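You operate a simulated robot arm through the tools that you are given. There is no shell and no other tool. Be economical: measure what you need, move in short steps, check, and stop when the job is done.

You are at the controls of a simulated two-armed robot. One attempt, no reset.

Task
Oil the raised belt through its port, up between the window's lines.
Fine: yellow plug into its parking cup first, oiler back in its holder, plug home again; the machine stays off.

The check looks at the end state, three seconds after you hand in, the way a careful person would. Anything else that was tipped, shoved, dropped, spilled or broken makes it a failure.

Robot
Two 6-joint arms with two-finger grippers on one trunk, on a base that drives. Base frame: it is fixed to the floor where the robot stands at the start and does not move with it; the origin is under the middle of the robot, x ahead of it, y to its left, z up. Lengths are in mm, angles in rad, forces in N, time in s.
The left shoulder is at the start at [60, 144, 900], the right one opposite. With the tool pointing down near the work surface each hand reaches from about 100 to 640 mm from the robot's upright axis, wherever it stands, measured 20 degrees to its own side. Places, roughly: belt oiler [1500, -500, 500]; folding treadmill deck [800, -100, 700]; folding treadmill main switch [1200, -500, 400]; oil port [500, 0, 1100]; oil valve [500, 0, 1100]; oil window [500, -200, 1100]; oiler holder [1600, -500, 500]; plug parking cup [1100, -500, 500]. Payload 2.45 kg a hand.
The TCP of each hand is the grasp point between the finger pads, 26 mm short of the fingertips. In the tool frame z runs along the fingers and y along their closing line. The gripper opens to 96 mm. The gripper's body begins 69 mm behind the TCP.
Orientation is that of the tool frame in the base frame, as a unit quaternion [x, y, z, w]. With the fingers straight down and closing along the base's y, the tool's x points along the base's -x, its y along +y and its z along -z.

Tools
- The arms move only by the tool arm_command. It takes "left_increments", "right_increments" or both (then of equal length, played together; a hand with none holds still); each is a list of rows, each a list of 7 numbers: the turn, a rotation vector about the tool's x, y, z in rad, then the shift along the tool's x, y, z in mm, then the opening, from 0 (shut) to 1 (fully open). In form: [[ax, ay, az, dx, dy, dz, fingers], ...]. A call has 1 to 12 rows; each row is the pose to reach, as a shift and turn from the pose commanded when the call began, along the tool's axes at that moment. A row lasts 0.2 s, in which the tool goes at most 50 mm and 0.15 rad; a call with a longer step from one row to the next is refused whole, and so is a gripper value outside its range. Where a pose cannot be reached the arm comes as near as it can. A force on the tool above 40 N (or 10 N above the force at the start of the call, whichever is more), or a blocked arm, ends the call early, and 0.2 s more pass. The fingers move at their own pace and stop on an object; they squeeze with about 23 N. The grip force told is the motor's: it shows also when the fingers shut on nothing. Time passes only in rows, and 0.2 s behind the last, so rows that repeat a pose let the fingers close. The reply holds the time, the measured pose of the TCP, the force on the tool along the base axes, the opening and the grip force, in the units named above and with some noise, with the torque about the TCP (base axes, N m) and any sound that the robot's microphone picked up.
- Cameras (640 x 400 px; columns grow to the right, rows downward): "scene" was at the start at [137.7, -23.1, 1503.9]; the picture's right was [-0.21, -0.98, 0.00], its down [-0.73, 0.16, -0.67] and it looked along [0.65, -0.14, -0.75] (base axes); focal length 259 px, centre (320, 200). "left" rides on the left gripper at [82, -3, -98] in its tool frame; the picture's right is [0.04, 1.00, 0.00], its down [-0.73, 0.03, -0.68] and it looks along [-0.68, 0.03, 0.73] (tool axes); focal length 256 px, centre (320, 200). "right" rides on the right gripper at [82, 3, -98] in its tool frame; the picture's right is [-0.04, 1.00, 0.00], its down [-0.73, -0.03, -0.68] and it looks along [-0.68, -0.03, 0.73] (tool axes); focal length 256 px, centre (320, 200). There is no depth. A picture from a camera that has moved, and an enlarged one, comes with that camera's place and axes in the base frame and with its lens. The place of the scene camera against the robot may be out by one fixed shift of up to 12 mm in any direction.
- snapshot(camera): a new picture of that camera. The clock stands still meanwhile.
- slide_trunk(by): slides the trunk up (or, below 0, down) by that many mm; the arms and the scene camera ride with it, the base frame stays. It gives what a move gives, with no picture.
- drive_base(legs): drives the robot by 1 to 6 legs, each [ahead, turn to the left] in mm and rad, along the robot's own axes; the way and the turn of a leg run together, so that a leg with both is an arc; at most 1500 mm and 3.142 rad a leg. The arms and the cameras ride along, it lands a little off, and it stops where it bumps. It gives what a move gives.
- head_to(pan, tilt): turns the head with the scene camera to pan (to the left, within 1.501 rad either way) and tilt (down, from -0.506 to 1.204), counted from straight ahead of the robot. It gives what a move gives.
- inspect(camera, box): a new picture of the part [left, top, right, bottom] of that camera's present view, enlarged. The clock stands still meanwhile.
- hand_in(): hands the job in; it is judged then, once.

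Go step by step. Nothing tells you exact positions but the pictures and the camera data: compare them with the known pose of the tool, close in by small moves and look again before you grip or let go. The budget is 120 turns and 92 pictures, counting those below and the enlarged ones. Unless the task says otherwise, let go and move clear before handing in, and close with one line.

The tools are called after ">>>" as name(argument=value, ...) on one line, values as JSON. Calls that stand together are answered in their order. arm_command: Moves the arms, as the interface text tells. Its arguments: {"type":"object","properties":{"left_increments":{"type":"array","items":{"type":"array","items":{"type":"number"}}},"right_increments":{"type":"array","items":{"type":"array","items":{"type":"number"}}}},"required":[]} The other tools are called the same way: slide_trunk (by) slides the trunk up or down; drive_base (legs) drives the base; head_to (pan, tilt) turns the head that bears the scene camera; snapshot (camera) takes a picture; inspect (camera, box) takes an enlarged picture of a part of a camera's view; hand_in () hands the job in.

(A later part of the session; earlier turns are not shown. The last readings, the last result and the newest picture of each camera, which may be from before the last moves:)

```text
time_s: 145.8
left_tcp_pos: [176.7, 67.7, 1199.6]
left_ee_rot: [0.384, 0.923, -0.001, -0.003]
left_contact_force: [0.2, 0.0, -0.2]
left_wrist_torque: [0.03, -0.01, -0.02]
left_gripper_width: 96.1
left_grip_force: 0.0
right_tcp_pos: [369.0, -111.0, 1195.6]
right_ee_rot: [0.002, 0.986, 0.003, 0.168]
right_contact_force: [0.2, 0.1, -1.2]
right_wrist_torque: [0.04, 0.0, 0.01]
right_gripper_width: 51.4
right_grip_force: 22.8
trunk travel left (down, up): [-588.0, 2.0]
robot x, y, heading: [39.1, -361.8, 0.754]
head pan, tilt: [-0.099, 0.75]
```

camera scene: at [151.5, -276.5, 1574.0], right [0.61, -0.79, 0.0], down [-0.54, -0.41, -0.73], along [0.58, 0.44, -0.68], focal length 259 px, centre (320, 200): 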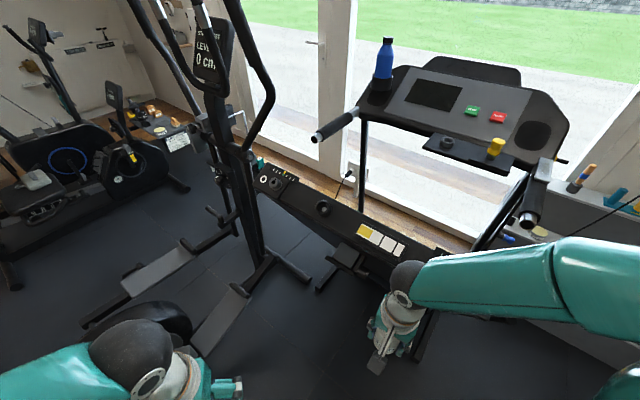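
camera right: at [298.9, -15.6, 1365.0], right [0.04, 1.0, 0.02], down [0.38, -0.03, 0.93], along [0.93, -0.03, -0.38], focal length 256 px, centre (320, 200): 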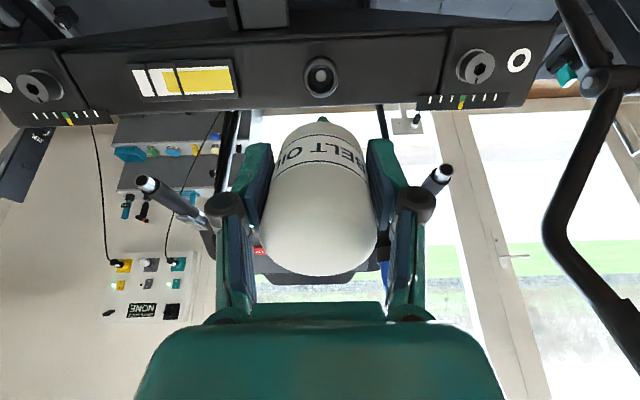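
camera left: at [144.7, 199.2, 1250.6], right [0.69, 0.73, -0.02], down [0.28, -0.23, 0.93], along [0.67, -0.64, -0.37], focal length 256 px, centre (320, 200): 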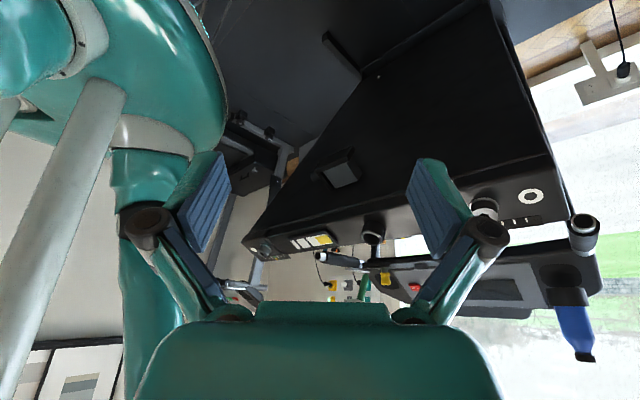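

>>> arm_command(left_increments=[[0, 0, -0.142, -4.3, -13.2, 10.7, 1], [0, 0, -0.284, -8.6, -26.4, 21.4, 1], [0, 0, -0.426, -12.9, -39.6, 32.1, 1], [0, 0, -0.568, -17.2, -52.8, 42.8, 1], [0, 0, -0.71, -21.5, -66, 53.5, 1], [0, 0, -0.852, -25.8, -79.2, 64.2, 1], [0, 0, -0.994, -30.1, -92.4, 74.9, 1], [0, 0, -1.136, -34.4, -105.6, 85.6, 1], [0, 0, -1.278, -38.7, -118.8, 96.3, 1], [0, 0, -1.42, -43, -132, 107, 1], [0, 0, -1.56, -47.3, -145, 117.7, 1], [0, 0, -1.7, -51.6, -158, 128, 1]], right_increments=[[0, 0.028, 0, 4, -12, 17, 0], [0, 0.056, 0, 7, -25, 34, 0], [0, 0.084, 0, 11, -37, 51, 0], [0, 0.113, 0, 15, -50, 68, 0], [0, 0.141, 0, 18, -62, 85, 0], [0, 0.17, 0, 22, -75, 101, 0], [0, 0.197, 0, 26, -87, 118, 0], [0, 0.225, 0, 29, -100, 135, 0], [0, 0.253, 0, 33, -112, 152, 0], [0, 0.282, 0, 37, -125, 169, 0], [0, 0.31, 0, 40, -137, 186, 0], [0, 0.338, 0, 44, -149, 203, 0]])

>>> drive_base(legs=[[0, 1.12], [-370, 0], [0, -1.87]])

```text
time_s: 148.4
left_tcp_pos: [101.2, -78.1, 1071.1]
left_ee_rot: [-0.439, 0.898, 0.0, -0.003]
left_contact_force: [0.7, -0.5, -0.8]
left_wrist_torque: [0.03, 0.03, -0.03]
left_gripper_width: 96.0
left_grip_force: 0.1
right_tcp_pos: [393.0, -261.3, 990.0]
right_ee_rot: [0.002, 1.0, 0.003, 0.001]
right_contact_force: [-0.6, 0.1, -1.3]
right_wrist_torque: [0.0, 0.04, 0.01]
right_gripper_width: 51.1
right_grip_force: 23.4
trunk travel left (down, up): [-588.0, 2.0]
robot x, y, heading: [40.1, -361.3, 0.752]
head pan, tilt: [-0.099, 0.75]
```

```text
time_s: 151.8
left_tcp_pos: [-181.1, -176.6, 1071.3]
left_ee_rot: [0.838, -0.546, 0.002, 0.002]
left_contact_force: [0.3, -0.2, -0.3]
left_wrist_torque: [0.03, -0.06, 0.01]
left_gripper_width: 96.0
left_grip_force: 0.0
right_tcp_pos: [118.2, -5.8, 991.5]
right_ee_rot: [-0.513, 0.859, 0.003, 0.0]
right_contact_force: [-0.4, 0.6, -1.6]
right_wrist_torque: [0.01, -0.01, 0.04]
right_gripper_width: 51.2
right_grip_force: 22.6
trunk travel left (down, up): [-588.0, 2.0]
robot x, y, heading: [70.0, -355.5, 1.824]
head pan, tilt: [-0.099, 0.75]
stopped in leg 1: the robot was blocked; the commanded pose is now the measured one
```

Nearly the full turn was done. I continue: back 370 and turn to heading 0.

>>> drive_base(legs=[[-370, 0], [0, -1.82]])

```text
time_s: 157.6
left_tcp_pos: [267.3, -428.9, 1073.6]
left_ee_rot: [-0.334, 0.943, 0.0, -0.003]
left_contact_force: [0.6, -0.2, -0.7]
left_wrist_torque: [0.04, 0.05, 0.02]
left_gripper_width: 96.0
left_grip_force: 0.0
right_tcp_pos: [512.6, -673.2, 990.7]
right_ee_rot: [0.113, 0.994, 0.005, -0.001]
right_contact_force: [0.1, -0.2, -1.4]
right_wrist_torque: [0.05, 0.05, 0.01]
right_gripper_width: 51.5
right_grip_force: 22.7
trunk travel left (down, up): [-588.0, 2.0]
robot x, y, heading: [141.4, -685.9, 0.502]
head pan, tilt: [-0.099, 0.75]
stopped in leg 2: the robot was blocked; the commanded pose is now the measured one
```

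>>> drive_base(legs=[[60, 0], [0, -0.5]])

```text
time_s: 160.1
left_tcp_pos: [428.8, -491.0, 1072.8]
left_ee_rot: [-0.091, 0.996, 0.0, -0.003]
left_contact_force: [0.4, -0.7, 0.3]
left_wrist_torque: [0.01, 0.04, 0.01]
left_gripper_width: 96.2
left_grip_force: 0.0
right_tcp_pos: [526.5, -822.5, 991.9]
right_ee_rot: [0.356, 0.935, 0.003, 0.002]
right_contact_force: [-0.5, 0.0, -0.9]
right_wrist_torque: [-0.05, 0.04, 0.02]
right_gripper_width: 51.4
right_grip_force: 23.5
trunk travel left (down, up): [-588.0, 2.0]
robot x, y, heading: [192.3, -646.9, 0.007]
head pan, tilt: [-0.099, 0.75]
```

>>> drive_base(legs=[[0, -0.6], [340, 0], [0, 0.6], [270, 0.1], [270, -0.1]])

```text
time_s: 169.1
left_tcp_pos: [1254.7, -643.7, 1072.1]
left_ee_rot: [-0.099, 0.995, 0.001, -0.005]
left_contact_force: [0.2, -0.7, 0.1]
left_wrist_torque: [0.01, 0.03, -0.02]
left_gripper_width: 95.9
left_grip_force: 0.0
right_tcp_pos: [1356.2, -973.0, 991.9]
right_ee_rot: [0.35, 0.937, 0.004, 0.001]
right_contact_force: [0.6, -1.0, -1.7]
right_wrist_torque: [-0.01, 0.02, -0.02]
right_gripper_width: 51.1
right_grip_force: 22.8
trunk travel left (down, up): [-588.0, 2.0]
robot x, y, heading: [1021.2, -797.7, 0.012]
head pan, tilt: [-0.099, 0.75]
```

I turn to the shelf heading and check the pose.

>>> drive_base(legs=[[0, 0.635]])

>>> slide_trunk(by=-135)

```text
time_s: 171.4
left_tcp_pos: [1114.6, -537.2, 1073.4]
left_ee_rot: [-0.402, 0.916, 0.0, -0.003]
left_contact_force: [1.5, 0.3, -0.6]
left_wrist_torque: [-0.02, 0.02, 0.0]
left_gripper_width: 96.2
left_grip_force: 0.1
right_tcp_pos: [1391.4, -742.6, 992.7]
right_ee_rot: [0.042, 0.999, 0.003, 0.002]
right_contact_force: [-0.7, 0.0, -2.4]
right_wrist_torque: [-0.02, 0.04, -0.03]
right_gripper_width: 51.1
right_grip_force: 23.6
trunk travel left (down, up): [-588.0, 2.0]
robot x, y, heading: [1027.1, -813.5, 0.646]
head pan, tilt: [-0.099, 0.75]
```

```text
time_s: 173.1
left_tcp_pos: [1114.9, -537.4, 939.7]
left_ee_rot: [-0.401, 0.916, -0.001, -0.003]
left_contact_force: [0.3, 0.2, 0.2]
left_wrist_torque: [0.02, -0.01, -0.01]
left_gripper_width: 96.1
left_grip_force: 0.1
right_tcp_pos: [1391.7, -742.9, 857.9]
right_ee_rot: [0.042, 0.999, 0.003, 0.001]
right_contact_force: [0.1, -0.5, -1.6]
right_wrist_torque: [-0.02, 0.02, -0.02]
right_gripper_width: 51.1
right_grip_force: 22.6
trunk travel left (down, up): [-453.0, 137.0]
robot x, y, heading: [1030.5, -813.3, 0.647]
head pan, tilt: [-0.099, 0.75]
```

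The base returned to the same pose. I move the bottle over the holder at the recorded grasp position.

>>> arm_command(right_increments=[[0, 0.002, -0.014, -22.3, 33.1, 0, 0], [0, 0.003, -0.028, -44.5, 66.3, 0, 0], [0, 0.005, -0.042, -66.8, 99.4, 0, 0], [0, 0.006, -0.056, -89, 132.6, 0, 0], [0, 0.008, -0.07, -111.3, 165.7, 0, 0], [0, 0.01, -0.084, -133.5, 198.9, 0, 0], [0, 0.01, -0.084, -155.8, 232, 0, 0], [0, 0.01, -0.084, -155.8, 232, 0, 0]])

>>> slide_trunk(by=-190)

>>> snapshot(camera="right")

```text
time_s: 174.9
left_tcp_pos: [1114.3, -536.4, 938.5]
left_ee_rot: [-0.401, 0.916, 0.0, -0.003]
left_contact_force: [-0.1, -0.4, 0.1]
left_wrist_torque: [0.0, -0.02, 0.01]
left_gripper_width: 96.0
left_grip_force: 0.1
right_tcp_pos: [1570.1, -530.0, 857.3]
right_ee_rot: [0.0, 1.0, 0.004, -0.005]
right_contact_force: [0.3, -0.1, -1.8]
right_wrist_torque: [0.0, 0.05, 0.03]
right_gripper_width: 51.0
right_grip_force: 22.9
trunk travel left (down, up): [-453.0, 137.0]
robot x, y, heading: [1026.8, -816.4, 0.648]
head pan, tilt: [-0.099, 0.75]
```

```text
time_s: 176.9
left_tcp_pos: [1115.3, -536.8, 748.1]
left_ee_rot: [-0.401, 0.916, -0.001, -0.002]
left_contact_force: [0.3, -0.3, 1.0]
left_wrist_torque: [-0.01, 0.01, 0.0]
left_gripper_width: 96.0
left_grip_force: 0.0
right_tcp_pos: [1570.3, -529.3, 667.9]
right_ee_rot: [0.0, 1.0, 0.004, -0.005]
right_contact_force: [-0.3, -0.1, -1.2]
right_wrist_torque: [-0.03, 0.01, -0.01]
right_gripper_width: 51.1
right_grip_force: 23.3
trunk travel left (down, up): [-263.0, 327.0]
robot x, y, heading: [1025.2, -815.7, 0.646]
head pan, tilt: [-0.099, 0.75]
```

```text
9 pictures are left
camera right: at [1489.2, -528.3, 766.9], right [0.04, 1.0, 0.01], down [0.74, -0.03, 0.67], along [0.67, -0.02, -0.74], focal length 256 px, centre (320, 200)
```

right: 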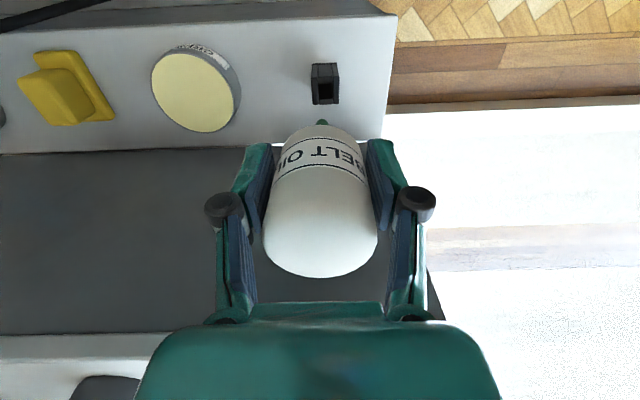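

Close to the recorded spot. I correct by (-5,+5) mm, lower to just above the holder and inspect.

>>> arm_command(right_increments=[[0, 0, 0, 5, 5.1, 0, 0], [0, 0, 0, 5, 5.1, 0, 0]])

>>> slide_trunk(by=-43)

>>> inspect(camera="right", box=[270, 70, 370, 150])

```text
time_s: 177.6
left_tcp_pos: [1114.2, -537.3, 750.0]
left_ee_rot: [-0.401, 0.916, -0.001, -0.004]
left_contact_force: [0.6, -0.2, 0.1]
left_wrist_torque: [0.01, -0.02, 0.0]
left_gripper_width: 96.0
left_grip_force: 0.0
right_tcp_pos: [1563.8, -524.0, 667.4]
right_ee_rot: [0.0, 1.0, 0.003, -0.004]
right_contact_force: [-0.5, 0.3, -1.6]
right_wrist_torque: [-0.02, 0.01, -0.01]
right_gripper_width: 51.2
right_grip_force: 22.8
trunk travel left (down, up): [-263.0, 327.0]
robot x, y, heading: [1025.9, -811.5, 0.646]
head pan, tilt: [-0.099, 0.75]
```

```text
time_s: 178.4
left_tcp_pos: [1115.1, -536.6, 705.9]
left_ee_rot: [-0.402, 0.916, -0.001, -0.003]
left_contact_force: [0.4, 0.6, 0.2]
left_wrist_torque: [0.0, 0.02, -0.02]
left_gripper_width: 96.0
left_grip_force: 0.1
right_tcp_pos: [1564.9, -524.3, 625.8]
right_ee_rot: [0.0, 1.0, 0.004, -0.004]
right_contact_force: [0.4, -0.3, -1.1]
right_wrist_torque: [-0.01, -0.03, 0.02]
right_gripper_width: 51.1
right_grip_force: 23.0
trunk travel left (down, up): [-220.0, 370.0]
robot x, y, heading: [1024.8, -812.8, 0.646]
head pan, tilt: [-0.099, 0.75]
```

```text
5.00 times, centred on (320, 110) of right
camera zoom: at [1484.4, -522.6, 724.9], right [0.04, 1.0, 0.01], down [0.74, -0.03, 0.67], along [0.67, -0.02, -0.74], focal length 1280 px, centre (320, 650)
```

zoom: 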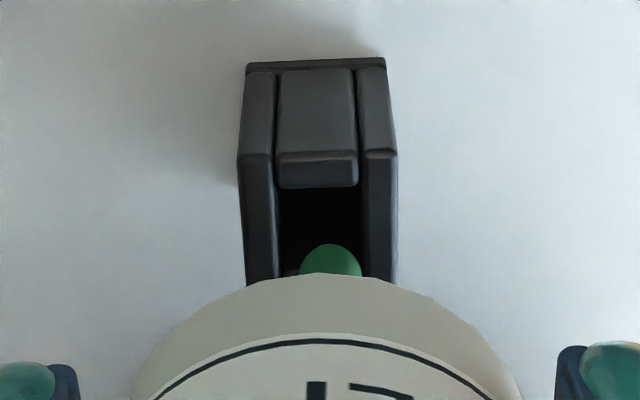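

The nozzle is over the slot in x, 1.5 mm off in y. I correct and lower into the holder.

>>> arm_command(right_increments=[[0, 0, 0, 0, -1.6, 0, 0], [0, 0, 0, 0, -1.6, 0, 0]])

>>> slide_trunk(by=-27)

```text
time_s: 179.0
left_tcp_pos: [1116.2, -537.6, 705.7]
left_ee_rot: [-0.401, 0.916, 0.001, -0.003]
left_contact_force: [-0.6, -0.6, 0.4]
left_wrist_torque: [-0.03, 0.02, 0.0]
left_gripper_width: 95.9
left_grip_force: 0.1
right_tcp_pos: [1564.8, -525.6, 626.7]
right_ee_rot: [0.0, 1.0, 0.003, -0.004]
right_contact_force: [0.0, -0.1, -2.2]
right_wrist_torque: [-0.01, 0.0, 0.0]
right_gripper_width: 51.3
right_grip_force: 23.3
trunk travel left (down, up): [-220.0, 370.0]
robot x, y, heading: [1028.9, -812.3, 0.642]
head pan, tilt: [-0.099, 0.75]
```

```text
time_s: 179.7
left_tcp_pos: [1113.8, -537.8, 679.4]
left_ee_rot: [-0.401, 0.916, 0.0, -0.002]
left_contact_force: [-0.6, -0.2, -0.5]
left_wrist_torque: [0.02, 0.01, 0.03]
left_gripper_width: 96.0
left_grip_force: 0.0
right_tcp_pos: [1564.6, -523.7, 603.7]
right_ee_rot: [-0.001, 1.0, 0.008, 0.001]
right_contact_force: [-0.1, 0.8, 32.8]
right_wrist_torque: [0.16, -0.46, 0.03]
right_gripper_width: 51.5
right_grip_force: 23.1
trunk travel left (down, up): [-193.0, 397.0]
robot x, y, heading: [1028.3, -810.3, 0.643]
head pan, tilt: [-0.099, 0.75]
```

Contact with the holder's far wall (offset ≈+14 mm in x). I lift, and look again.

>>> slide_trunk(by=12)

>>> inspect(camera="right", box=[260, 70, 380, 160])

```text
time_s: 180.3
left_tcp_pos: [1114.8, -537.8, 690.1]
left_ee_rot: [-0.401, 0.916, -0.001, -0.003]
left_contact_force: [0.2, 0.3, 0.0]
left_wrist_torque: [0.0, 0.01, 0.03]
left_gripper_width: 95.8
left_grip_force: 0.1
right_tcp_pos: [1563.2, -525.5, 608.8]
right_ee_rot: [0.001, 1.0, 0.0, -0.006]
right_contact_force: [0.3, -0.2, -1.9]
right_wrist_torque: [0.02, 0.03, 0.01]
right_gripper_width: 51.2
right_grip_force: 23.0
trunk travel left (down, up): [-205.0, 385.0]
robot x, y, heading: [1029.7, -815.4, 0.641]
head pan, tilt: [-0.099, 0.75]
```

```text
4.44 times, centred on (320, 115) of right
camera zoom: at [1484.6, -523.8, 708.3], right [0.04, 1.0, 0.0], down [0.74, -0.03, 0.67], along [0.67, -0.03, -0.74], focal length 1138 px, centre (320, 578)
```

zoom: 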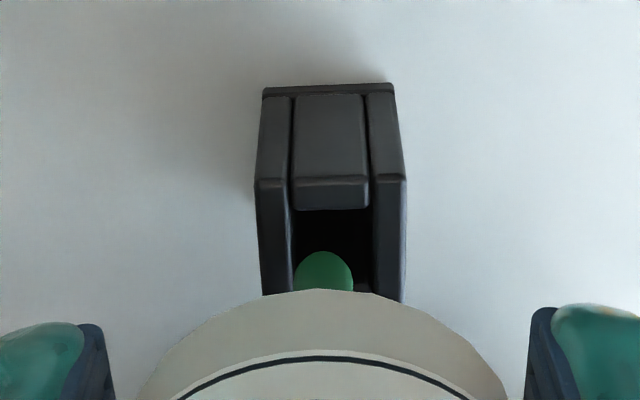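

The slot centre is ~3 mm nearer me and 1.3 mm to +y. I correct and lower again.

>>> arm_command(right_increments=[[0, 0, 0, 3.4, 1.3, 0, 0], [0, 0, 0, 3.4, 1.3, 0, 0]])

>>> slide_trunk(by=-14)

```text
time_s: 180.9
left_tcp_pos: [1115.0, -537.6, 690.5]
left_ee_rot: [-0.401, 0.916, -0.001, -0.003]
left_contact_force: [-0.9, -0.7, 0.5]
left_wrist_torque: [0.01, 0.01, 0.01]
left_gripper_width: 96.0
left_grip_force: 0.0
right_tcp_pos: [1562.3, -522.4, 610.4]
right_ee_rot: [-0.001, 1.0, 0.003, -0.005]
right_contact_force: [-0.8, -0.2, 0.3]
right_wrist_torque: [0.02, 0.02, -0.04]
right_gripper_width: 51.0
right_grip_force: 23.1
trunk travel left (down, up): [-205.0, 385.0]
robot x, y, heading: [1026.9, -811.8, 0.65]
head pan, tilt: [-0.099, 0.75]
```

```text
time_s: 181.6
left_tcp_pos: [1115.4, -536.2, 676.7]
left_ee_rot: [-0.401, 0.916, 0.0, -0.002]
left_contact_force: [-0.2, 0.0, 0.3]
left_wrist_torque: [-0.03, 0.01, 0.0]
left_gripper_width: 96.1
left_grip_force: 0.1
right_tcp_pos: [1561.6, -524.3, 597.3]
right_ee_rot: [0.0, 1.0, 0.003, -0.004]
right_contact_force: [0.3, -0.5, -1.3]
right_wrist_torque: [-0.01, 0.03, 0.0]
right_gripper_width: 51.2
right_grip_force: 22.8
trunk travel left (down, up): [-191.0, 399.0]
robot x, y, heading: [1026.1, -814.8, 0.648]
head pan, tilt: [-0.099, 0.75]
```

It is entering freely. I keep lowering.

>>> slide_trunk(by=-16)

```text
time_s: 182.2
left_tcp_pos: [1116.0, -538.1, 661.0]
left_ee_rot: [-0.401, 0.916, 0.0, -0.003]
left_contact_force: [-0.4, -0.3, 0.1]
left_wrist_torque: [-0.03, 0.01, 0.0]
left_gripper_width: 95.7
left_grip_force: 0.1
right_tcp_pos: [1562.0, -524.5, 582.2]
right_ee_rot: [0.0, 1.0, 0.003, -0.004]
right_contact_force: [0.5, 0.1, -1.5]
right_wrist_torque: [0.0, -0.01, 0.0]
right_gripper_width: 51.4
right_grip_force: 22.8
trunk travel left (down, up): [-175.0, 415.0]
robot x, y, heading: [1030.3, -812.7, 0.646]
head pan, tilt: [-0.099, 0.75]
```

>>> slide_trunk(by=-9)

```text
time_s: 182.8
left_tcp_pos: [1115.5, -537.2, 652.1]
left_ee_rot: [-0.401, 0.916, -0.001, -0.003]
left_contact_force: [-0.1, -0.2, -0.8]
left_wrist_torque: [0.02, -0.03, -0.02]
left_gripper_width: 95.9
left_grip_force: 0.0
right_tcp_pos: [1561.8, -523.0, 572.3]
right_ee_rot: [0.0, 1.0, 0.004, -0.005]
right_contact_force: [-0.4, 0.4, -1.7]
right_wrist_torque: [0.0, 0.0, 0.0]
right_gripper_width: 51.3
right_grip_force: 23.4
trunk travel left (down, up): [-166.0, 424.0]
robot x, y, heading: [1026.5, -811.8, 0.646]
head pan, tilt: [-0.099, 0.75]
```

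The nozzle is deep inside with no seat contact yet; a few more mm.

>>> slide_trunk(by=-4)

>>> inspect(camera="right", box=[240, 70, 400, 290])

```text
time_s: 183.3
left_tcp_pos: [1113.7, -536.7, 647.5]
left_ee_rot: [-0.401, 0.916, -0.001, -0.003]
left_contact_force: [0.6, 0.2, 0.3]
left_wrist_torque: [0.04, 0.01, -0.02]
left_gripper_width: 96.0
left_grip_force: 0.2
right_tcp_pos: [1561.3, -522.0, 567.3]
right_ee_rot: [0.0, 1.0, 0.003, -0.004]
right_contact_force: [0.1, -1.2, -2.1]
right_wrist_torque: [0.0, -0.01, -0.05]
right_gripper_width: 51.3
right_grip_force: 23.1
trunk travel left (down, up): [-162.0, 428.0]
robot x, y, heading: [1027.1, -813.2, 0.646]
head pan, tilt: [-0.099, 0.75]
```

```text
1.82 times, centred on (320, 180) of right
camera zoom: at [1481.5, -521.8, 667.3], right [0.04, 1.0, 0.01], down [0.74, -0.03, 0.67], along [0.67, -0.02, -0.74], focal length 465 px, centre (320, 236)
```

zoom: 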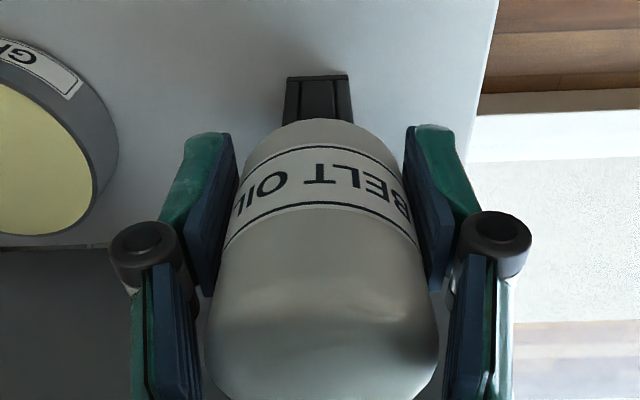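

>>> slide_trunk(by=-4)

```text
time_s: 183.8
left_tcp_pos: [1116.0, -537.1, 644.4]
left_ee_rot: [-0.401, 0.916, 0.0, -0.003]
left_contact_force: [-0.3, 0.1, -0.4]
left_wrist_torque: [0.0, 0.03, 0.01]
left_gripper_width: 95.9
left_grip_force: 0.0
right_tcp_pos: [1561.9, -522.9, 564.2]
right_ee_rot: [0.0, 1.0, 0.004, -0.005]
right_contact_force: [1.1, 0.1, 0.0]
right_wrist_torque: [-0.02, -0.01, 0.03]
right_gripper_width: 51.1
right_grip_force: 22.4
trunk travel left (down, up): [-158.0, 432.0]
robot x, y, heading: [1025.2, -811.3, 0.648]
head pan, tilt: [-0.099, 0.75]
```

The bottle's weight is now carried by the holder. I open and rise clear, then check with one picture.

>>> arm_command(right_increments=[[0, 0, 0, 0, 0, 0, 0.65], [0, 0, 0, 0, 0, 0, 0.8], [0, 0, 0, 0, 0, 0, 0.9], [0, 0, 0, 0, 0, 0, 0.9]])

>>> slide_trunk(by=150)

>>> inspect(camera="right", box=[220, 0, 420, 200])

```text
time_s: 184.8
left_tcp_pos: [1114.5, -537.1, 645.3]
left_ee_rot: [-0.401, 0.916, -0.001, -0.003]
left_contact_force: [0.3, -0.4, 0.4]
left_wrist_torque: [0.02, -0.04, 0.01]
left_gripper_width: 96.1
left_grip_force: 0.0
right_tcp_pos: [1561.5, -524.6, 564.2]
right_ee_rot: [0.0, 1.0, 0.003, -0.004]
right_contact_force: [0.2, -0.5, -0.4]
right_wrist_torque: [-0.02, 0.0, -0.02]
right_gripper_width: 86.1
right_grip_force: 0.1
trunk travel left (down, up): [-158.0, 432.0]
robot x, y, heading: [1029.6, -814.6, 0.644]
head pan, tilt: [-0.099, 0.75]
```

```text
time_s: 186.6
left_tcp_pos: [1114.8, -536.5, 794.6]
left_ee_rot: [-0.401, 0.916, -0.001, -0.004]
left_contact_force: [0.7, 0.6, 0.7]
left_wrist_torque: [-0.01, 0.02, 0.0]
left_gripper_width: 96.2
left_grip_force: 0.1
right_tcp_pos: [1563.1, -523.4, 713.3]
right_ee_rot: [0.0, 1.0, 0.003, -0.005]
right_contact_force: [0.5, 0.1, -0.1]
right_wrist_torque: [0.01, 0.03, 0.03]
right_gripper_width: 86.4
right_grip_force: 0.0
trunk travel left (down, up): [-308.0, 282.0]
robot x, y, heading: [1027.1, -817.3, 0.644]
head pan, tilt: [-0.099, 0.75]
```

```text
2.00 times, centred on (320, 100) of right
camera zoom: at [1481.6, -521.7, 813.1], right [0.04, 1.0, 0.01], down [0.74, -0.03, 0.67], along [0.67, -0.02, -0.74], focal length 512 px, centre (320, 400)
```

zoom: 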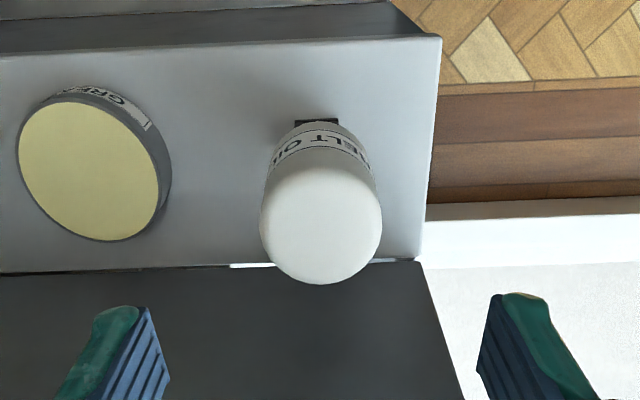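

The oiler stands home in its holder. I retract, and turn back toward the plug cup.

>>> arm_command(right_increments=[[0, 0, 0, 20, -15, -20, 0.8], [0, 0, -0.08, 45, -38, -40, 0.65], [0, 0, -0.16, 72, -62, -55, 0.65], [0, 0, -0.25, 98, -88, -70, 0.65], [0, 0, -0.34, 126, -114, -80, 0.65], [0, 0, -0.44, 155, -142, -80, 0.65], [0, 0, -0.54, 184, -172, -80, 0.65], [0, 0, -0.64, 213, -202, -80, 0.65], [0, 0, -0.725, 213, -202, -80, 0.65]])

>>> drive_base(legs=[[0, 0.56], [-35, 0]])

```text
time_s: 188.6
left_tcp_pos: [1114.7, -535.2, 794.3]
left_ee_rot: [-0.401, 0.916, 0.0, -0.002]
left_contact_force: [0.0, -0.7, -0.5]
left_wrist_torque: [0.04, -0.02, -0.01]
left_gripper_width: 95.7
left_grip_force: 0.0
right_tcp_pos: [1350.3, -727.5, 793.5]
right_ee_rot: [-0.356, 0.935, 0.004, -0.002]
right_contact_force: [0.5, -0.3, -0.3]
right_wrist_torque: [0.0, 0.01, -0.04]
right_gripper_width: 62.5
right_grip_force: 0.0
trunk travel left (down, up): [-308.0, 282.0]
robot x, y, heading: [1029.2, -816.1, 0.647]
head pan, tilt: [-0.099, 0.75]
```

```text
time_s: 191.2
left_tcp_pos: [941.3, -565.4, 793.9]
left_ee_rot: [-0.641, 0.768, -0.001, -0.003]
left_contact_force: [0.8, -0.7, 0.2]
left_wrist_torque: [0.03, -0.02, 0.01]
left_gripper_width: 96.4
left_grip_force: 0.0
right_tcp_pos: [1243.3, -599.4, 794.2]
right_ee_rot: [-0.601, 0.799, 0.005, -0.003]
right_contact_force: [-0.9, -0.2, 0.5]
right_wrist_torque: [0.0, 0.0, -0.04]
right_gripper_width: 62.2
right_grip_force: 0.2
trunk travel left (down, up): [-308.0, 282.0]
robot x, y, heading: [1024.4, -845.7, 1.205]
head pan, tilt: [-0.099, 0.75]
```

>>> arm_command(right_increments=[[0, 0, 0, 0, 42, 0, 0.65], [0, 0, 0, -10, 85, 0, 0.65], [0, 0, 0, -30, 127, 0, 0.65], [0, 0, 0, -50, 170, 0, 0.65], [0, 0, 0, -70, 212, 0, 0.65], [0, 0, 0, -70, 212, 0, 0.65]])

>>> slide_trunk(by=-130)

>>> snapshot(camera="right")

```text
time_s: 192.6
left_tcp_pos: [941.1, -563.1, 793.3]
left_ee_rot: [-0.641, 0.768, -0.001, -0.003]
left_contact_force: [0.6, 0.7, -0.4]
left_wrist_torque: [-0.05, -0.03, -0.01]
left_gripper_width: 96.0
left_grip_force: 0.0
right_tcp_pos: [1058.2, -471.7, 796.2]
right_ee_rot: [-0.6, 0.8, 0.003, -0.003]
right_contact_force: [-0.1, -0.7, 0.2]
right_wrist_torque: [0.02, -0.01, -0.01]
right_gripper_width: 62.3
right_grip_force: 0.1
trunk travel left (down, up): [-308.0, 282.0]
robot x, y, heading: [1020.9, -846.4, 1.208]
head pan, tilt: [-0.099, 0.75]
```

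```text
time_s: 194.2
left_tcp_pos: [942.1, -565.3, 665.3]
left_ee_rot: [-0.641, 0.767, -0.002, -0.004]
left_contact_force: [-0.2, 0.1, -0.2]
left_wrist_torque: [-0.03, 0.04, 0.01]
left_gripper_width: 95.8
left_grip_force: 0.2
right_tcp_pos: [1059.7, -472.9, 666.1]
right_ee_rot: [-0.601, 0.799, 0.004, -0.003]
right_contact_force: [-0.1, -0.5, 0.3]
right_wrist_torque: [0.02, -0.03, 0.0]
right_gripper_width: 62.3
right_grip_force: 0.0
trunk travel left (down, up): [-178.0, 412.0]
robot x, y, heading: [1021.6, -839.8, 1.208]
head pan, tilt: [-0.099, 0.75]
```

```text
4 pictures are left
camera right: at [1035.2, -552.0, 765.5], right [-0.95, 0.32, 0.01], down [0.24, 0.7, 0.68], along [0.21, 0.65, -0.74], focal length 256 px, centre (320, 200)
```

right: 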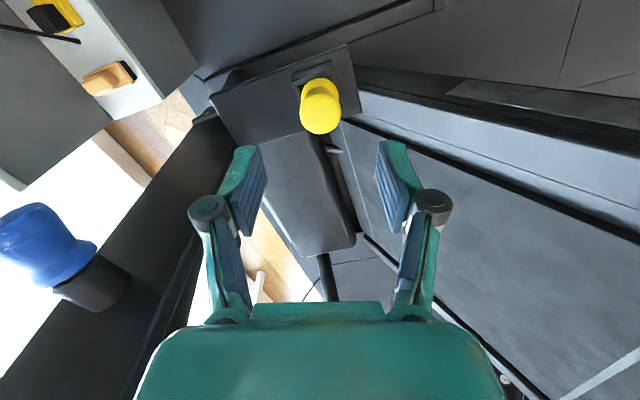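

The knob is right below the hand (within ~1 mm), its centre at z≈578. I lower 88 mm and grip.

>>> slide_trunk(by=-88)

>>> arm_command(right_increments=[[0, 0, 0, 0, 0, 0, 0.4], [0, 0, 0, 0, 0, 0, 0], [0, 0, 0, 0, 0, 0, 0], [0, 0, 0, 0, 0, 0, 0]])

```text
time_s: 195.4
left_tcp_pos: [942.9, -565.5, 576.3]
left_ee_rot: [-0.641, 0.767, -0.002, -0.003]
left_contact_force: [-0.2, 0.6, 0.2]
left_wrist_torque: [0.01, 0.0, 0.0]
left_gripper_width: 95.9
left_grip_force: 0.1
right_tcp_pos: [1059.9, -473.4, 578.8]
right_ee_rot: [-0.601, 0.799, 0.004, -0.003]
right_contact_force: [0.0, 0.7, -0.1]
right_wrist_torque: [0.05, 0.02, -0.03]
right_gripper_width: 62.3
right_grip_force: 0.0
trunk travel left (down, up): [-90.0, 500.0]
robot x, y, heading: [1024.6, -843.5, 1.21]
head pan, tilt: [-0.099, 0.75]
```

```text
time_s: 196.4
left_tcp_pos: [942.8, -564.6, 576.0]
left_ee_rot: [-0.641, 0.768, -0.002, -0.003]
left_contact_force: [0.2, -0.4, 0.4]
left_wrist_torque: [0.01, -0.02, 0.0]
left_gripper_width: 96.0
left_grip_force: 0.0
right_tcp_pos: [1059.2, -473.3, 579.3]
right_ee_rot: [-0.601, 0.799, 0.004, -0.003]
right_contact_force: [-0.3, 0.0, 2.4]
right_wrist_torque: [-0.04, 0.01, 0.0]
right_gripper_width: 27.7
right_grip_force: 22.6
trunk travel left (down, up): [-90.0, 500.0]
robot x, y, heading: [1022.6, -845.1, 1.21]
head pan, tilt: [-0.099, 0.75]
```

Gripped. I lift out, retract the hand from the treadmill, then raise the trunk fully.

>>> slide_trunk(by=200)

>>> arm_command(right_increments=[[0, 0, 0, 35, 0, 0, 0], [0, 0, 0, 70, 0, 0, 0], [0, 0, 0, 70, -45, 0, 0], [0, 0, 0, 70, -90, 0, 0], [0, 0, 0, 70, -135, 0, 0], [0, 0, 0, 70, -180, 0, 0], [0, 0, 0, 70, -215, 0, 0]])

>>> slide_trunk(by=298)

>>> drive_base(legs=[[0, -0.56], [0, -0.64]])

```text
time_s: 198.6
left_tcp_pos: [942.9, -564.7, 776.9]
left_ee_rot: [-0.641, 0.768, -0.002, -0.003]
left_contact_force: [-1.0, 0.0, -0.3]
left_wrist_torque: [0.02, -0.01, -0.01]
left_gripper_width: 96.1
left_grip_force: 0.0
right_tcp_pos: [1059.7, -472.9, 778.5]
right_ee_rot: [-0.601, 0.799, 0.004, -0.003]
right_contact_force: [0.5, 0.5, 0.3]
right_wrist_torque: [-0.01, 0.0, 0.01]
right_gripper_width: 28.0
right_grip_force: 23.2
trunk travel left (down, up): [-290.0, 300.0]
robot x, y, heading: [1020.9, -847.3, 1.211]
head pan, tilt: [-0.099, 0.75]
```

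```text
time_s: 200.2
left_tcp_pos: [942.8, -563.6, 776.6]
left_ee_rot: [-0.641, 0.767, -0.002, -0.003]
left_contact_force: [0.2, 0.1, -0.6]
left_wrist_torque: [0.0, 0.01, 0.03]
left_gripper_width: 96.0
left_grip_force: 0.1
right_tcp_pos: [1245.9, -602.4, 778.9]
right_ee_rot: [-0.602, 0.799, 0.003, -0.004]
right_contact_force: [0.1, 0.8, -0.4]
right_wrist_torque: [0.01, 0.04, -0.04]
right_gripper_width: 27.9
right_grip_force: 23.3
trunk travel left (down, up): [-290.0, 300.0]
robot x, y, heading: [1021.3, -842.4, 1.211]
head pan, tilt: [-0.099, 0.75]
```

```text
time_s: 203.1
left_tcp_pos: [942.8, -564.8, 1075.0]
left_ee_rot: [-0.641, 0.767, -0.001, -0.003]
left_contact_force: [-0.9, -0.3, 0.1]
left_wrist_torque: [0.01, -0.04, -0.01]
left_gripper_width: 96.0
left_grip_force: 0.1
right_tcp_pos: [1246.3, -601.2, 1077.7]
right_ee_rot: [-0.601, 0.799, 0.003, -0.003]
right_contact_force: [0.8, -0.8, -2.0]
right_wrist_torque: [-0.03, 0.01, 0.01]
right_gripper_width: 27.9
right_grip_force: 22.7
trunk travel left (down, up): [-588.0, 2.0]
robot x, y, heading: [1023.2, -848.9, 1.211]
head pan, tilt: [-0.099, 0.75]
```

```text
time_s: 207.2
left_tcp_pos: [1256.8, -670.2, 1075.1]
left_ee_rot: [-0.092, 0.996, 0.001, -0.003]
left_contact_force: [0.6, 0.7, -0.3]
left_wrist_torque: [0.04, 0.0, 0.01]
left_gripper_width: 95.9
left_grip_force: 0.0
right_tcp_pos: [1330.0, -967.2, 1076.4]
right_ee_rot: [-0.042, 0.999, 0.005, -0.001]
right_contact_force: [0.1, 0.4, -0.8]
right_wrist_torque: [-0.04, 0.01, 0.04]
right_gripper_width: 28.0
right_grip_force: 22.7
trunk travel left (down, up): [-588.0, 2.0]
robot x, y, heading: [1024.8, -817.5, 0.009]
head pan, tilt: [-0.099, 0.75]
```

Reverse out of the corridor and repeat the earlier approach to the port.

>>> drive_base(legs=[[-250, 0.1], [-680, -0.1]])

>>> drive_base(legs=[[0, 1.2], [150, 0], [0, 0.68], [370, 0], [0, -1.1]])

```text
time_s: 207.9
left_tcp_pos: [1263.8, -682.1, 1078.8]
left_ee_rot: [-0.039, 0.999, 0.025, 0.008]
left_contact_force: [1.3, 8.9, 0.0]
left_wrist_torque: [-0.99, 0.16, -1.04]
left_gripper_width: 96.0
left_grip_force: 0.0
right_tcp_pos: [1329.0, -994.8, 1077.1]
right_ee_rot: [-0.051, 0.999, 0.005, -0.002]
right_contact_force: [-0.5, -1.3, -1.0]
right_wrist_torque: [0.07, -0.02, -0.01]
right_gripper_width: 27.6
right_grip_force: 22.8
trunk travel left (down, up): [-588.0, 2.0]
robot x, y, heading: [1024.3, -814.8, 0.009]
head pan, tilt: [-0.099, 0.75]
stopped in leg 1: the force on the tool passed its limit at 214 N (the readings are from after the stop); the commanded pose is now the measured one
```

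```text
time_s: 212.4
left_tcp_pos: [995.6, -486.5, 1079.1]
left_ee_rot: [-0.615, 0.788, 0.023, -0.007]
left_contact_force: [-0.4, 0.0, -0.1]
left_wrist_torque: [0.05, -0.02, -0.03]
left_gripper_width: 96.0
left_grip_force: 0.1
right_tcp_pos: [1311.8, -523.8, 1079.6]
right_ee_rot: [-0.624, 0.781, 0.002, -0.004]
right_contact_force: [0.3, -1.0, -0.3]
right_wrist_torque: [0.05, 0.0, -0.01]
right_gripper_width: 27.8
right_grip_force: 23.0
trunk travel left (down, up): [-588.0, 2.0]
robot x, y, heading: [1070.8, -760.5, 1.321]
head pan, tilt: [-0.099, 0.75]
stopped in leg 2: the robot was blocked; the commanded pose is now the measured one
```

The left wrist camera touched my own chest and stopped the reverse leg, so the second drive ran from the wrong place and was blocked after ~60 mm. I back straight off first.

>>> drive_base(legs=[[-70, 0]])

>>> snapshot(camera="scene")

```text
time_s: 213.5
left_tcp_pos: [979.9, -554.2, 1080.2]
left_ee_rot: [-0.614, 0.789, 0.024, -0.005]
left_contact_force: [-1.2, -1.1, 0.5]
left_wrist_torque: [0.1, 0.02, -0.03]
left_gripper_width: 96.1
left_grip_force: 0.1
right_tcp_pos: [1295.3, -593.0, 1079.2]
right_ee_rot: [-0.622, 0.783, 0.002, -0.004]
right_contact_force: [-0.3, -0.4, 0.1]
right_wrist_torque: [0.07, 0.01, 0.02]
right_gripper_width: 27.8
right_grip_force: 23.4
trunk travel left (down, up): [-588.0, 2.0]
robot x, y, heading: [1056.7, -832.7, 1.321]
head pan, tilt: [-0.099, 0.75]
```

```text
3 pictures are left
camera scene: at [1096.4, -705.8, 1574.4], right [0.94, -0.34, 0.0], down [-0.23, -0.64, -0.73], along [0.25, 0.69, -0.68], focal length 259 px, centre (320, 200)
```

scene: 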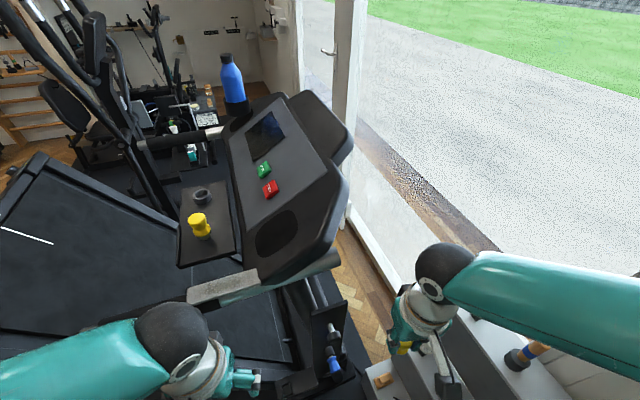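

All intact. I move the left hand 45 mm forward off my chest and turn to heading 0.

>>> arm_command(left_increments=[[0, 0, 0, -22, 0, 0, 1], [0, 0, 0, -45, 0, 0, 1]])

>>> drive_base(legs=[[0, -0.65], [0, -0.65]])

```text
time_s: 214.1
left_tcp_pos: [992.0, -507.9, 1079.6]
left_ee_rot: [-0.614, 0.789, 0.022, -0.007]
left_contact_force: [-0.3, 0.2, 0.0]
left_wrist_torque: [-0.01, 0.0, -0.01]
left_gripper_width: 96.0
left_grip_force: 0.0
right_tcp_pos: [1295.1, -589.9, 1079.1]
right_ee_rot: [-0.622, 0.783, 0.001, -0.004]
right_contact_force: [0.1, -0.2, -0.5]
right_wrist_torque: [0.0, 0.01, -0.03]
right_gripper_width: 27.6
right_grip_force: 22.7
trunk travel left (down, up): [-588.0, 2.0]
robot x, y, heading: [1054.2, -832.8, 1.322]
head pan, tilt: [-0.099, 0.75]
```

```text
time_s: 215.7
left_tcp_pos: [1091.8, -503.5, 1081.8]
left_ee_rot: [-0.483, 0.875, 0.024, -0.002]
left_contact_force: [0.2, 0.0, -0.7]
left_wrist_torque: [0.02, 0.01, 0.01]
left_gripper_width: 95.7
left_grip_force: 0.1
right_tcp_pos: [1357.1, -674.4, 1077.9]
right_ee_rot: [-0.492, 0.87, 0.001, -0.003]
right_contact_force: [0.3, -0.5, -0.1]
right_wrist_torque: [0.04, 0.03, 0.0]
right_gripper_width: 27.8
right_grip_force: 23.1
trunk travel left (down, up): [-588.0, 2.0]
robot x, y, heading: [1045.4, -828.0, 1.034]
head pan, tilt: [-0.099, 0.75]
stopped in leg 1: the robot was blocked; the commanded pose is now the measured one
```

>>> drive_base(legs=[[-35, 0], [0, -0.5]])

```text
time_s: 218.2
left_tcp_pos: [1227.4, -597.7, 1081.0]
left_ee_rot: [-0.245, 0.969, 0.024, 0.003]
left_contact_force: [0.0, -1.0, 0.2]
left_wrist_torque: [0.02, 0.02, -0.01]
left_gripper_width: 95.9
left_grip_force: 0.0
right_tcp_pos: [1373.0, -876.4, 1078.2]
right_ee_rot: [-0.256, 0.967, 0.002, -0.003]
right_contact_force: [0.2, 0.3, -1.3]
right_wrist_torque: [0.01, 0.0, 0.01]
right_gripper_width: 27.7
right_grip_force: 22.4
trunk travel left (down, up): [-588.0, 2.0]
robot x, y, heading: [1024.5, -846.1, 0.524]
head pan, tilt: [-0.099, 0.75]
```

>>> drive_base(legs=[[0, -0.51]])

>>> drive_base(legs=[[-250, 0.05]])

```text
time_s: 220.1
left_tcp_pos: [1321.1, -726.8, 1082.7]
left_ee_rot: [0.004, 1.0, 0.022, 0.009]
left_contact_force: [0.6, 0.4, 1.1]
left_wrist_torque: [0.01, -0.01, -0.01]
left_gripper_width: 96.0
left_grip_force: 0.2
right_tcp_pos: [1315.1, -1041.9, 1080.2]
right_ee_rot: [-0.007, 1.0, 0.003, -0.003]
right_contact_force: [-0.4, -0.1, -1.5]
right_wrist_torque: [0.02, -0.01, 0.0]
right_gripper_width: 27.6
right_grip_force: 22.6
trunk travel left (down, up): [-588.0, 2.0]
robot x, y, heading: [1022.8, -831.2, 0.016]
head pan, tilt: [-0.099, 0.75]
```

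```text
time_s: 222.0
left_tcp_pos: [1062.5, -724.4, 1083.5]
left_ee_rot: [-0.019, 1.0, 0.022, 0.01]
left_contact_force: [-0.3, -0.2, -0.5]
left_wrist_torque: [0.02, 0.0, 0.02]
left_gripper_width: 96.2
left_grip_force: 0.1
right_tcp_pos: [1069.2, -1037.6, 1080.5]
right_ee_rot: [-0.03, 1.0, 0.003, -0.002]
right_contact_force: [-0.6, -0.5, -1.2]
right_wrist_torque: [0.02, 0.0, -0.01]
right_gripper_width: 28.0
right_grip_force: 23.3
trunk travel left (down, up): [-588.0, 2.0]
robot x, y, heading: [769.8, -843.4, 0.062]
head pan, tilt: [-0.099, 0.75]
```

Working. I continue back, then do the approach in checked stages.

>>> drive_base(legs=[[-680, -0.06]])

>>> drive_base(legs=[[0, 1.15]])

```text
time_s: 225.8
left_tcp_pos: [389.3, -765.5, 1082.9]
left_ee_rot: [0.005, 1.0, 0.023, 0.01]
left_contact_force: [0.0, 0.4, 0.2]
left_wrist_torque: [-0.01, -0.05, 0.02]
left_gripper_width: 96.0
left_grip_force: 0.0
right_tcp_pos: [382.1, -1079.9, 1080.2]
right_ee_rot: [-0.005, 1.0, 0.003, -0.002]
right_contact_force: [-0.6, 0.8, -1.1]
right_wrist_torque: [0.01, 0.02, -0.01]
right_gripper_width: 27.8
right_grip_force: 23.3
trunk travel left (down, up): [-588.0, 2.0]
robot x, y, heading: [89.7, -869.6, 0.015]
head pan, tilt: [-0.099, 0.75]
```

```text
time_s: 229.5
left_tcp_pos: [113.4, -548.9, 1083.4]
left_ee_rot: [-0.546, 0.838, 0.023, -0.005]
left_contact_force: [-0.4, 0.0, -0.5]
left_wrist_torque: [0.0, 0.02, -0.02]
left_gripper_width: 96.0
left_grip_force: 0.0
right_tcp_pos: [399.6, -679.6, 1082.0]
right_ee_rot: [-0.555, 0.832, 0.002, -0.004]
right_contact_force: [-0.3, 0.6, -0.3]
right_wrist_torque: [-0.02, 0.0, -0.05]
right_gripper_width: 27.7
right_grip_force: 23.1
trunk travel left (down, up): [-588.0, 2.0]
robot x, y, heading: [116.2, -875.3, 1.177]
head pan, tilt: [-0.099, 0.75]
```

>>> drive_base(legs=[[150, 0], [0, 0.7], [380, 0]])

>>> drive_base(legs=[[0, -1.1]])

```text
time_s: 235.0
left_tcp_pos: [-155.5, -126.7, 1082.7]
left_ee_rot: [0.8, -0.599, -0.021, 0.013]
left_contact_force: [0.1, 0.3, 0.0]
left_wrist_torque: [0.01, -0.02, 0.02]
left_gripper_width: 95.8
left_grip_force: 0.1
right_tcp_pos: [147.4, -42.3, 1080.0]
right_ee_rot: [0.808, -0.589, 0.0, 0.004]
right_contact_force: [0.7, 0.2, -0.6]
right_wrist_torque: [-0.04, 0.0, 0.04]
right_gripper_width: 27.4
right_grip_force: 22.3
trunk travel left (down, up): [-588.0, 2.0]
robot x, y, heading: [61.6, -369.7, 1.888]
head pan, tilt: [-0.099, 0.75]
```

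```text
time_s: 238.6
left_tcp_pos: [188.0, -71.9, 1084.9]
left_ee_rot: [-0.362, 0.932, 0.024, 0.0]
left_contact_force: [0.1, 0.4, -0.2]
left_wrist_torque: [-0.03, -0.01, 0.01]
left_gripper_width: 96.1
left_grip_force: 0.0
right_tcp_pos: [396.3, -306.6, 1082.0]
right_ee_rot: [-0.372, 0.928, 0.003, -0.004]
right_contact_force: [0.7, 0.2, -2.4]
right_wrist_torque: [-0.03, 0.0, -0.01]
right_gripper_width: 27.6
right_grip_force: 23.0
trunk travel left (down, up): [-588.0, 2.0]
robot x, y, heading: [40.1, -355.1, 0.772]
head pan, tilt: [-0.099, 0.75]
```

Back before the port at the same pose as earlier. I raise the hand with the plug, square the yaw, then tilt to ~0.5 rad and drive nearer.

>>> arm_command(right_increments=[[0, 0, 0.095, -9.4, 19.8, -24.6, 0], [0, 0, 0.19, -18.8, 39.7, -49.2, 0], [0, 0, 0.285, -28.3, 59.5, -73.9, 0], [0, 0, 0.38, -37.7, 79.4, -98.5, 0], [0, 0, 0.475, -47.1, 99.2, -123, 0], [0, 0, 0.57, -56.5, 119, -147.8, 0], [0, 0, 0.665, -66, 138.9, -172.4, 0], [0, 0, 0.762, -75.4, 158.7, -197, 0]])

>>> arm_command(right_increments=[[0, -0.125, 0, 0, 0, 0, 0], [0, -0.25, 0, 0, 0, 0, 0], [0, -0.375, 0, 0, 0, 0, 0], [0, -0.5, 0, 0, 0, 0, 0]])

>>> drive_base(legs=[[70, 0]])

```text
time_s: 240.4
left_tcp_pos: [187.1, -72.1, 1084.8]
left_ee_rot: [-0.362, 0.932, 0.023, 0.0]
left_contact_force: [0.9, 0.3, 0.2]
left_wrist_torque: [-0.01, 0.0, -0.01]
left_gripper_width: 95.8
left_grip_force: 0.0
right_tcp_pos: [344.0, -140.9, 1278.9]
right_ee_rot: [0.001, 1.0, 0.001, -0.005]
right_contact_force: [-0.2, 0.1, -0.2]
right_wrist_torque: [0.01, -0.02, 0.01]
right_gripper_width: 27.5
right_grip_force: 23.1
trunk travel left (down, up): [-588.0, 2.0]
robot x, y, heading: [42.2, -355.1, 0.771]
head pan, tilt: [-0.099, 0.75]
```

```text
time_s: 241.4
left_tcp_pos: [187.0, -72.2, 1085.7]
left_ee_rot: [-0.361, 0.932, 0.024, 0.0]
left_contact_force: [0.0, 0.8, -0.2]
left_wrist_torque: [0.0, -0.04, 0.0]
left_gripper_width: 96.0
left_grip_force: 0.0
right_tcp_pos: [342.7, -140.1, 1280.9]
right_ee_rot: [0.0, 0.97, 0.001, 0.245]
right_contact_force: [1.1, -0.4, -1.6]
right_wrist_torque: [-0.04, 0.0, 0.0]
right_gripper_width: 27.5
right_grip_force: 22.9
trunk travel left (down, up): [-588.0, 2.0]
robot x, y, heading: [39.5, -352.9, 0.766]
head pan, tilt: [-0.099, 0.75]
```

```text
time_s: 242.4
left_tcp_pos: [239.4, -22.7, 1083.7]
left_ee_rot: [-0.361, 0.932, 0.024, -0.001]
left_contact_force: [0.9, -0.5, 0.0]
left_wrist_torque: [-0.06, 0.02, -0.02]
left_gripper_width: 95.8
left_grip_force: 0.0
right_tcp_pos: [394.5, -90.6, 1279.1]
right_ee_rot: [-0.001, 0.97, 0.0, 0.243]
right_contact_force: [0.5, 0.7, -0.2]
right_wrist_torque: [-0.04, 0.02, -0.01]
right_gripper_width: 27.4
right_grip_force: 23.1
trunk travel left (down, up): [-588.0, 2.0]
robot x, y, heading: [90.2, -306.3, 0.768]
head pan, tilt: [-0.099, 0.75]
```

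>>> arm_command(right_increments=[[0, 0, 0, -8, 24, 10, 0], [0, 0, 0, -16, 48, 25, 0], [0, 0, 0, -24.4, 72.6, 45, 0], [0, 0, 0, -24.4, 72.6, 67, 0], [0, 0, 0, -24.4, 72.6, 67, 0]])

>>> inspect(camera="right", box=[260, 60, 380, 240])

```text
time_s: 242.8
left_tcp_pos: [236.4, -20.8, 1083.2]
left_ee_rot: [-0.367, 0.93, 0.024, -0.004]
left_contact_force: [1.0, 0.2, -0.4]
left_wrist_torque: [-0.03, 0.01, -0.02]
left_gripper_width: 96.0
left_grip_force: 0.0
right_tcp_pos: [403.0, -71.0, 1279.8]
right_ee_rot: [-0.009, 0.97, -0.004, 0.242]
right_contact_force: [2.0, -0.4, 1.4]
right_wrist_torque: [0.04, 0.4, 0.12]
right_gripper_width: 27.5
right_grip_force: 23.1
trunk travel left (down, up): [-588.0, 2.0]
robot x, y, heading: [93.8, -307.0, 0.774]
head pan, tilt: [-0.099, 0.75]
stopped in row 2 (right hand): the force on the tool passed its limit at 68 N (the readings are from after the stop); the commanded pose is now the measured one
```

```text
2.22 times, centred on (320, 150) of right
camera zoom: at [286.5, -70.0, 1328.2], right [0.02, 1.0, 0.01], down [0.33, -0.01, 0.94], along [0.94, -0.02, -0.33], focal length 569 px, centre (320, 311)
```

zoom: 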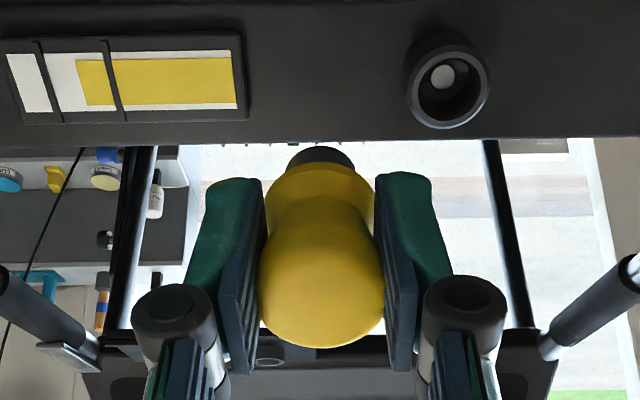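

The right wrist camera bumped my left wrist. I move the left hand away to the left, then go on.

>>> arm_command(left_increments=[[0, 0, 0, 8, 40, 0, 1], [0, 0, 0, 16, 80, 0, 1], [0, 0, 0, 25, 125, 0, 1], [0, 0, 0, 25, 165, 0, 1]])

>>> arm_command(right_increments=[[0, 0, 0, 0, 0, 0, 0]])

```text
time_s: 243.8
left_tcp_pos: [103.7, 79.5, 1091.6]
left_ee_rot: [-0.366, 0.93, 0.024, -0.004]
left_contact_force: [-0.5, 0.3, -0.3]
left_wrist_torque: [0.0, -0.02, 0.01]
left_gripper_width: 96.0
left_grip_force: 0.0
right_tcp_pos: [402.5, -72.1, 1279.6]
right_ee_rot: [-0.008, 0.97, -0.004, 0.242]
right_contact_force: [1.4, 0.3, -0.2]
right_wrist_torque: [0.02, 0.01, 0.02]
right_gripper_width: 27.2
right_grip_force: 22.6
trunk travel left (down, up): [-588.0, 2.0]
robot x, y, heading: [92.3, -301.8, 0.768]
head pan, tilt: [-0.099, 0.75]
```

```text
time_s: 244.2
left_tcp_pos: [104.5, 80.8, 1089.8]
left_ee_rot: [-0.366, 0.93, 0.023, -0.002]
left_contact_force: [-0.3, 1.0, 0.2]
left_wrist_torque: [-0.03, 0.06, 0.02]
left_gripper_width: 96.2
left_grip_force: 0.0
right_tcp_pos: [403.4, -73.4, 1280.3]
right_ee_rot: [-0.009, 0.97, -0.003, 0.242]
right_contact_force: [-0.5, 1.8, -0.4]
right_wrist_torque: [0.03, 0.01, -0.02]
right_gripper_width: 27.5
right_grip_force: 23.2
trunk travel left (down, up): [-588.0, 2.0]
robot x, y, heading: [90.7, -307.7, 0.766]
head pan, tilt: [-0.099, 0.75]
```

Left arm is clear. The plug sits in the hand nearly as originally; I set tilt ~0.51 and go to 40 mm off the seat.

>>> arm_command(right_increments=[[0, 0, 0, -5, 18, 8, 0], [0, -0.01, 0, -10, 36, 20, 0], [0, -0.02, 0, -14.8, 54.2, 35, 0], [0, -0.02, 0, -14.8, 54.2, 70, 0], [0, -0.02, 0, -14.8, 54.2, 70, 0]])

>>> inspect(camera="right", box=[260, 60, 380, 160])

```text
time_s: 245.4
left_tcp_pos: [103.8, 80.8, 1090.1]
left_ee_rot: [-0.366, 0.93, 0.022, -0.002]
left_contact_force: [0.3, 0.0, -0.2]
left_wrist_torque: [0.04, 0.01, -0.02]
left_gripper_width: 96.2
left_grip_force: 0.1
right_tcp_pos: [449.4, -17.4, 1223.6]
right_ee_rot: [-0.008, 0.968, -0.003, 0.253]
right_contact_force: [-0.1, 0.1, -1.5]
right_wrist_torque: [-0.02, 0.0, 0.0]
right_gripper_width: 27.3
right_grip_force: 23.0
trunk travel left (down, up): [-588.0, 2.0]
robot x, y, heading: [89.2, -309.4, 0.77]
head pan, tilt: [-0.099, 0.75]
```

```text
4.00 times, centred on (320, 110) of right
camera zoom: at [329.9, -17.5, 1270.5], right [0.02, 1.0, 0.01], down [0.31, -0.01, 0.95], along [0.95, -0.02, -0.31], focal length 1024 px, centre (320, 560)
```

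zoom: 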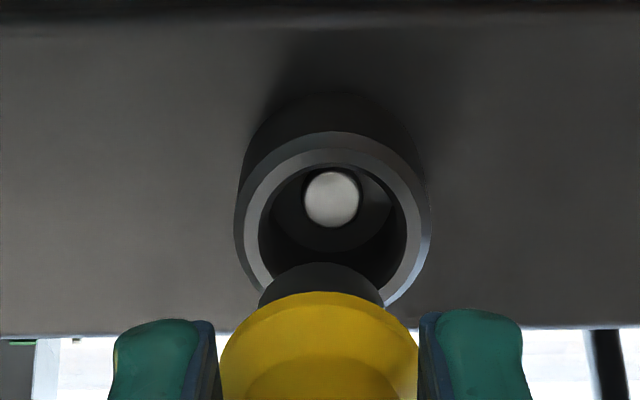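

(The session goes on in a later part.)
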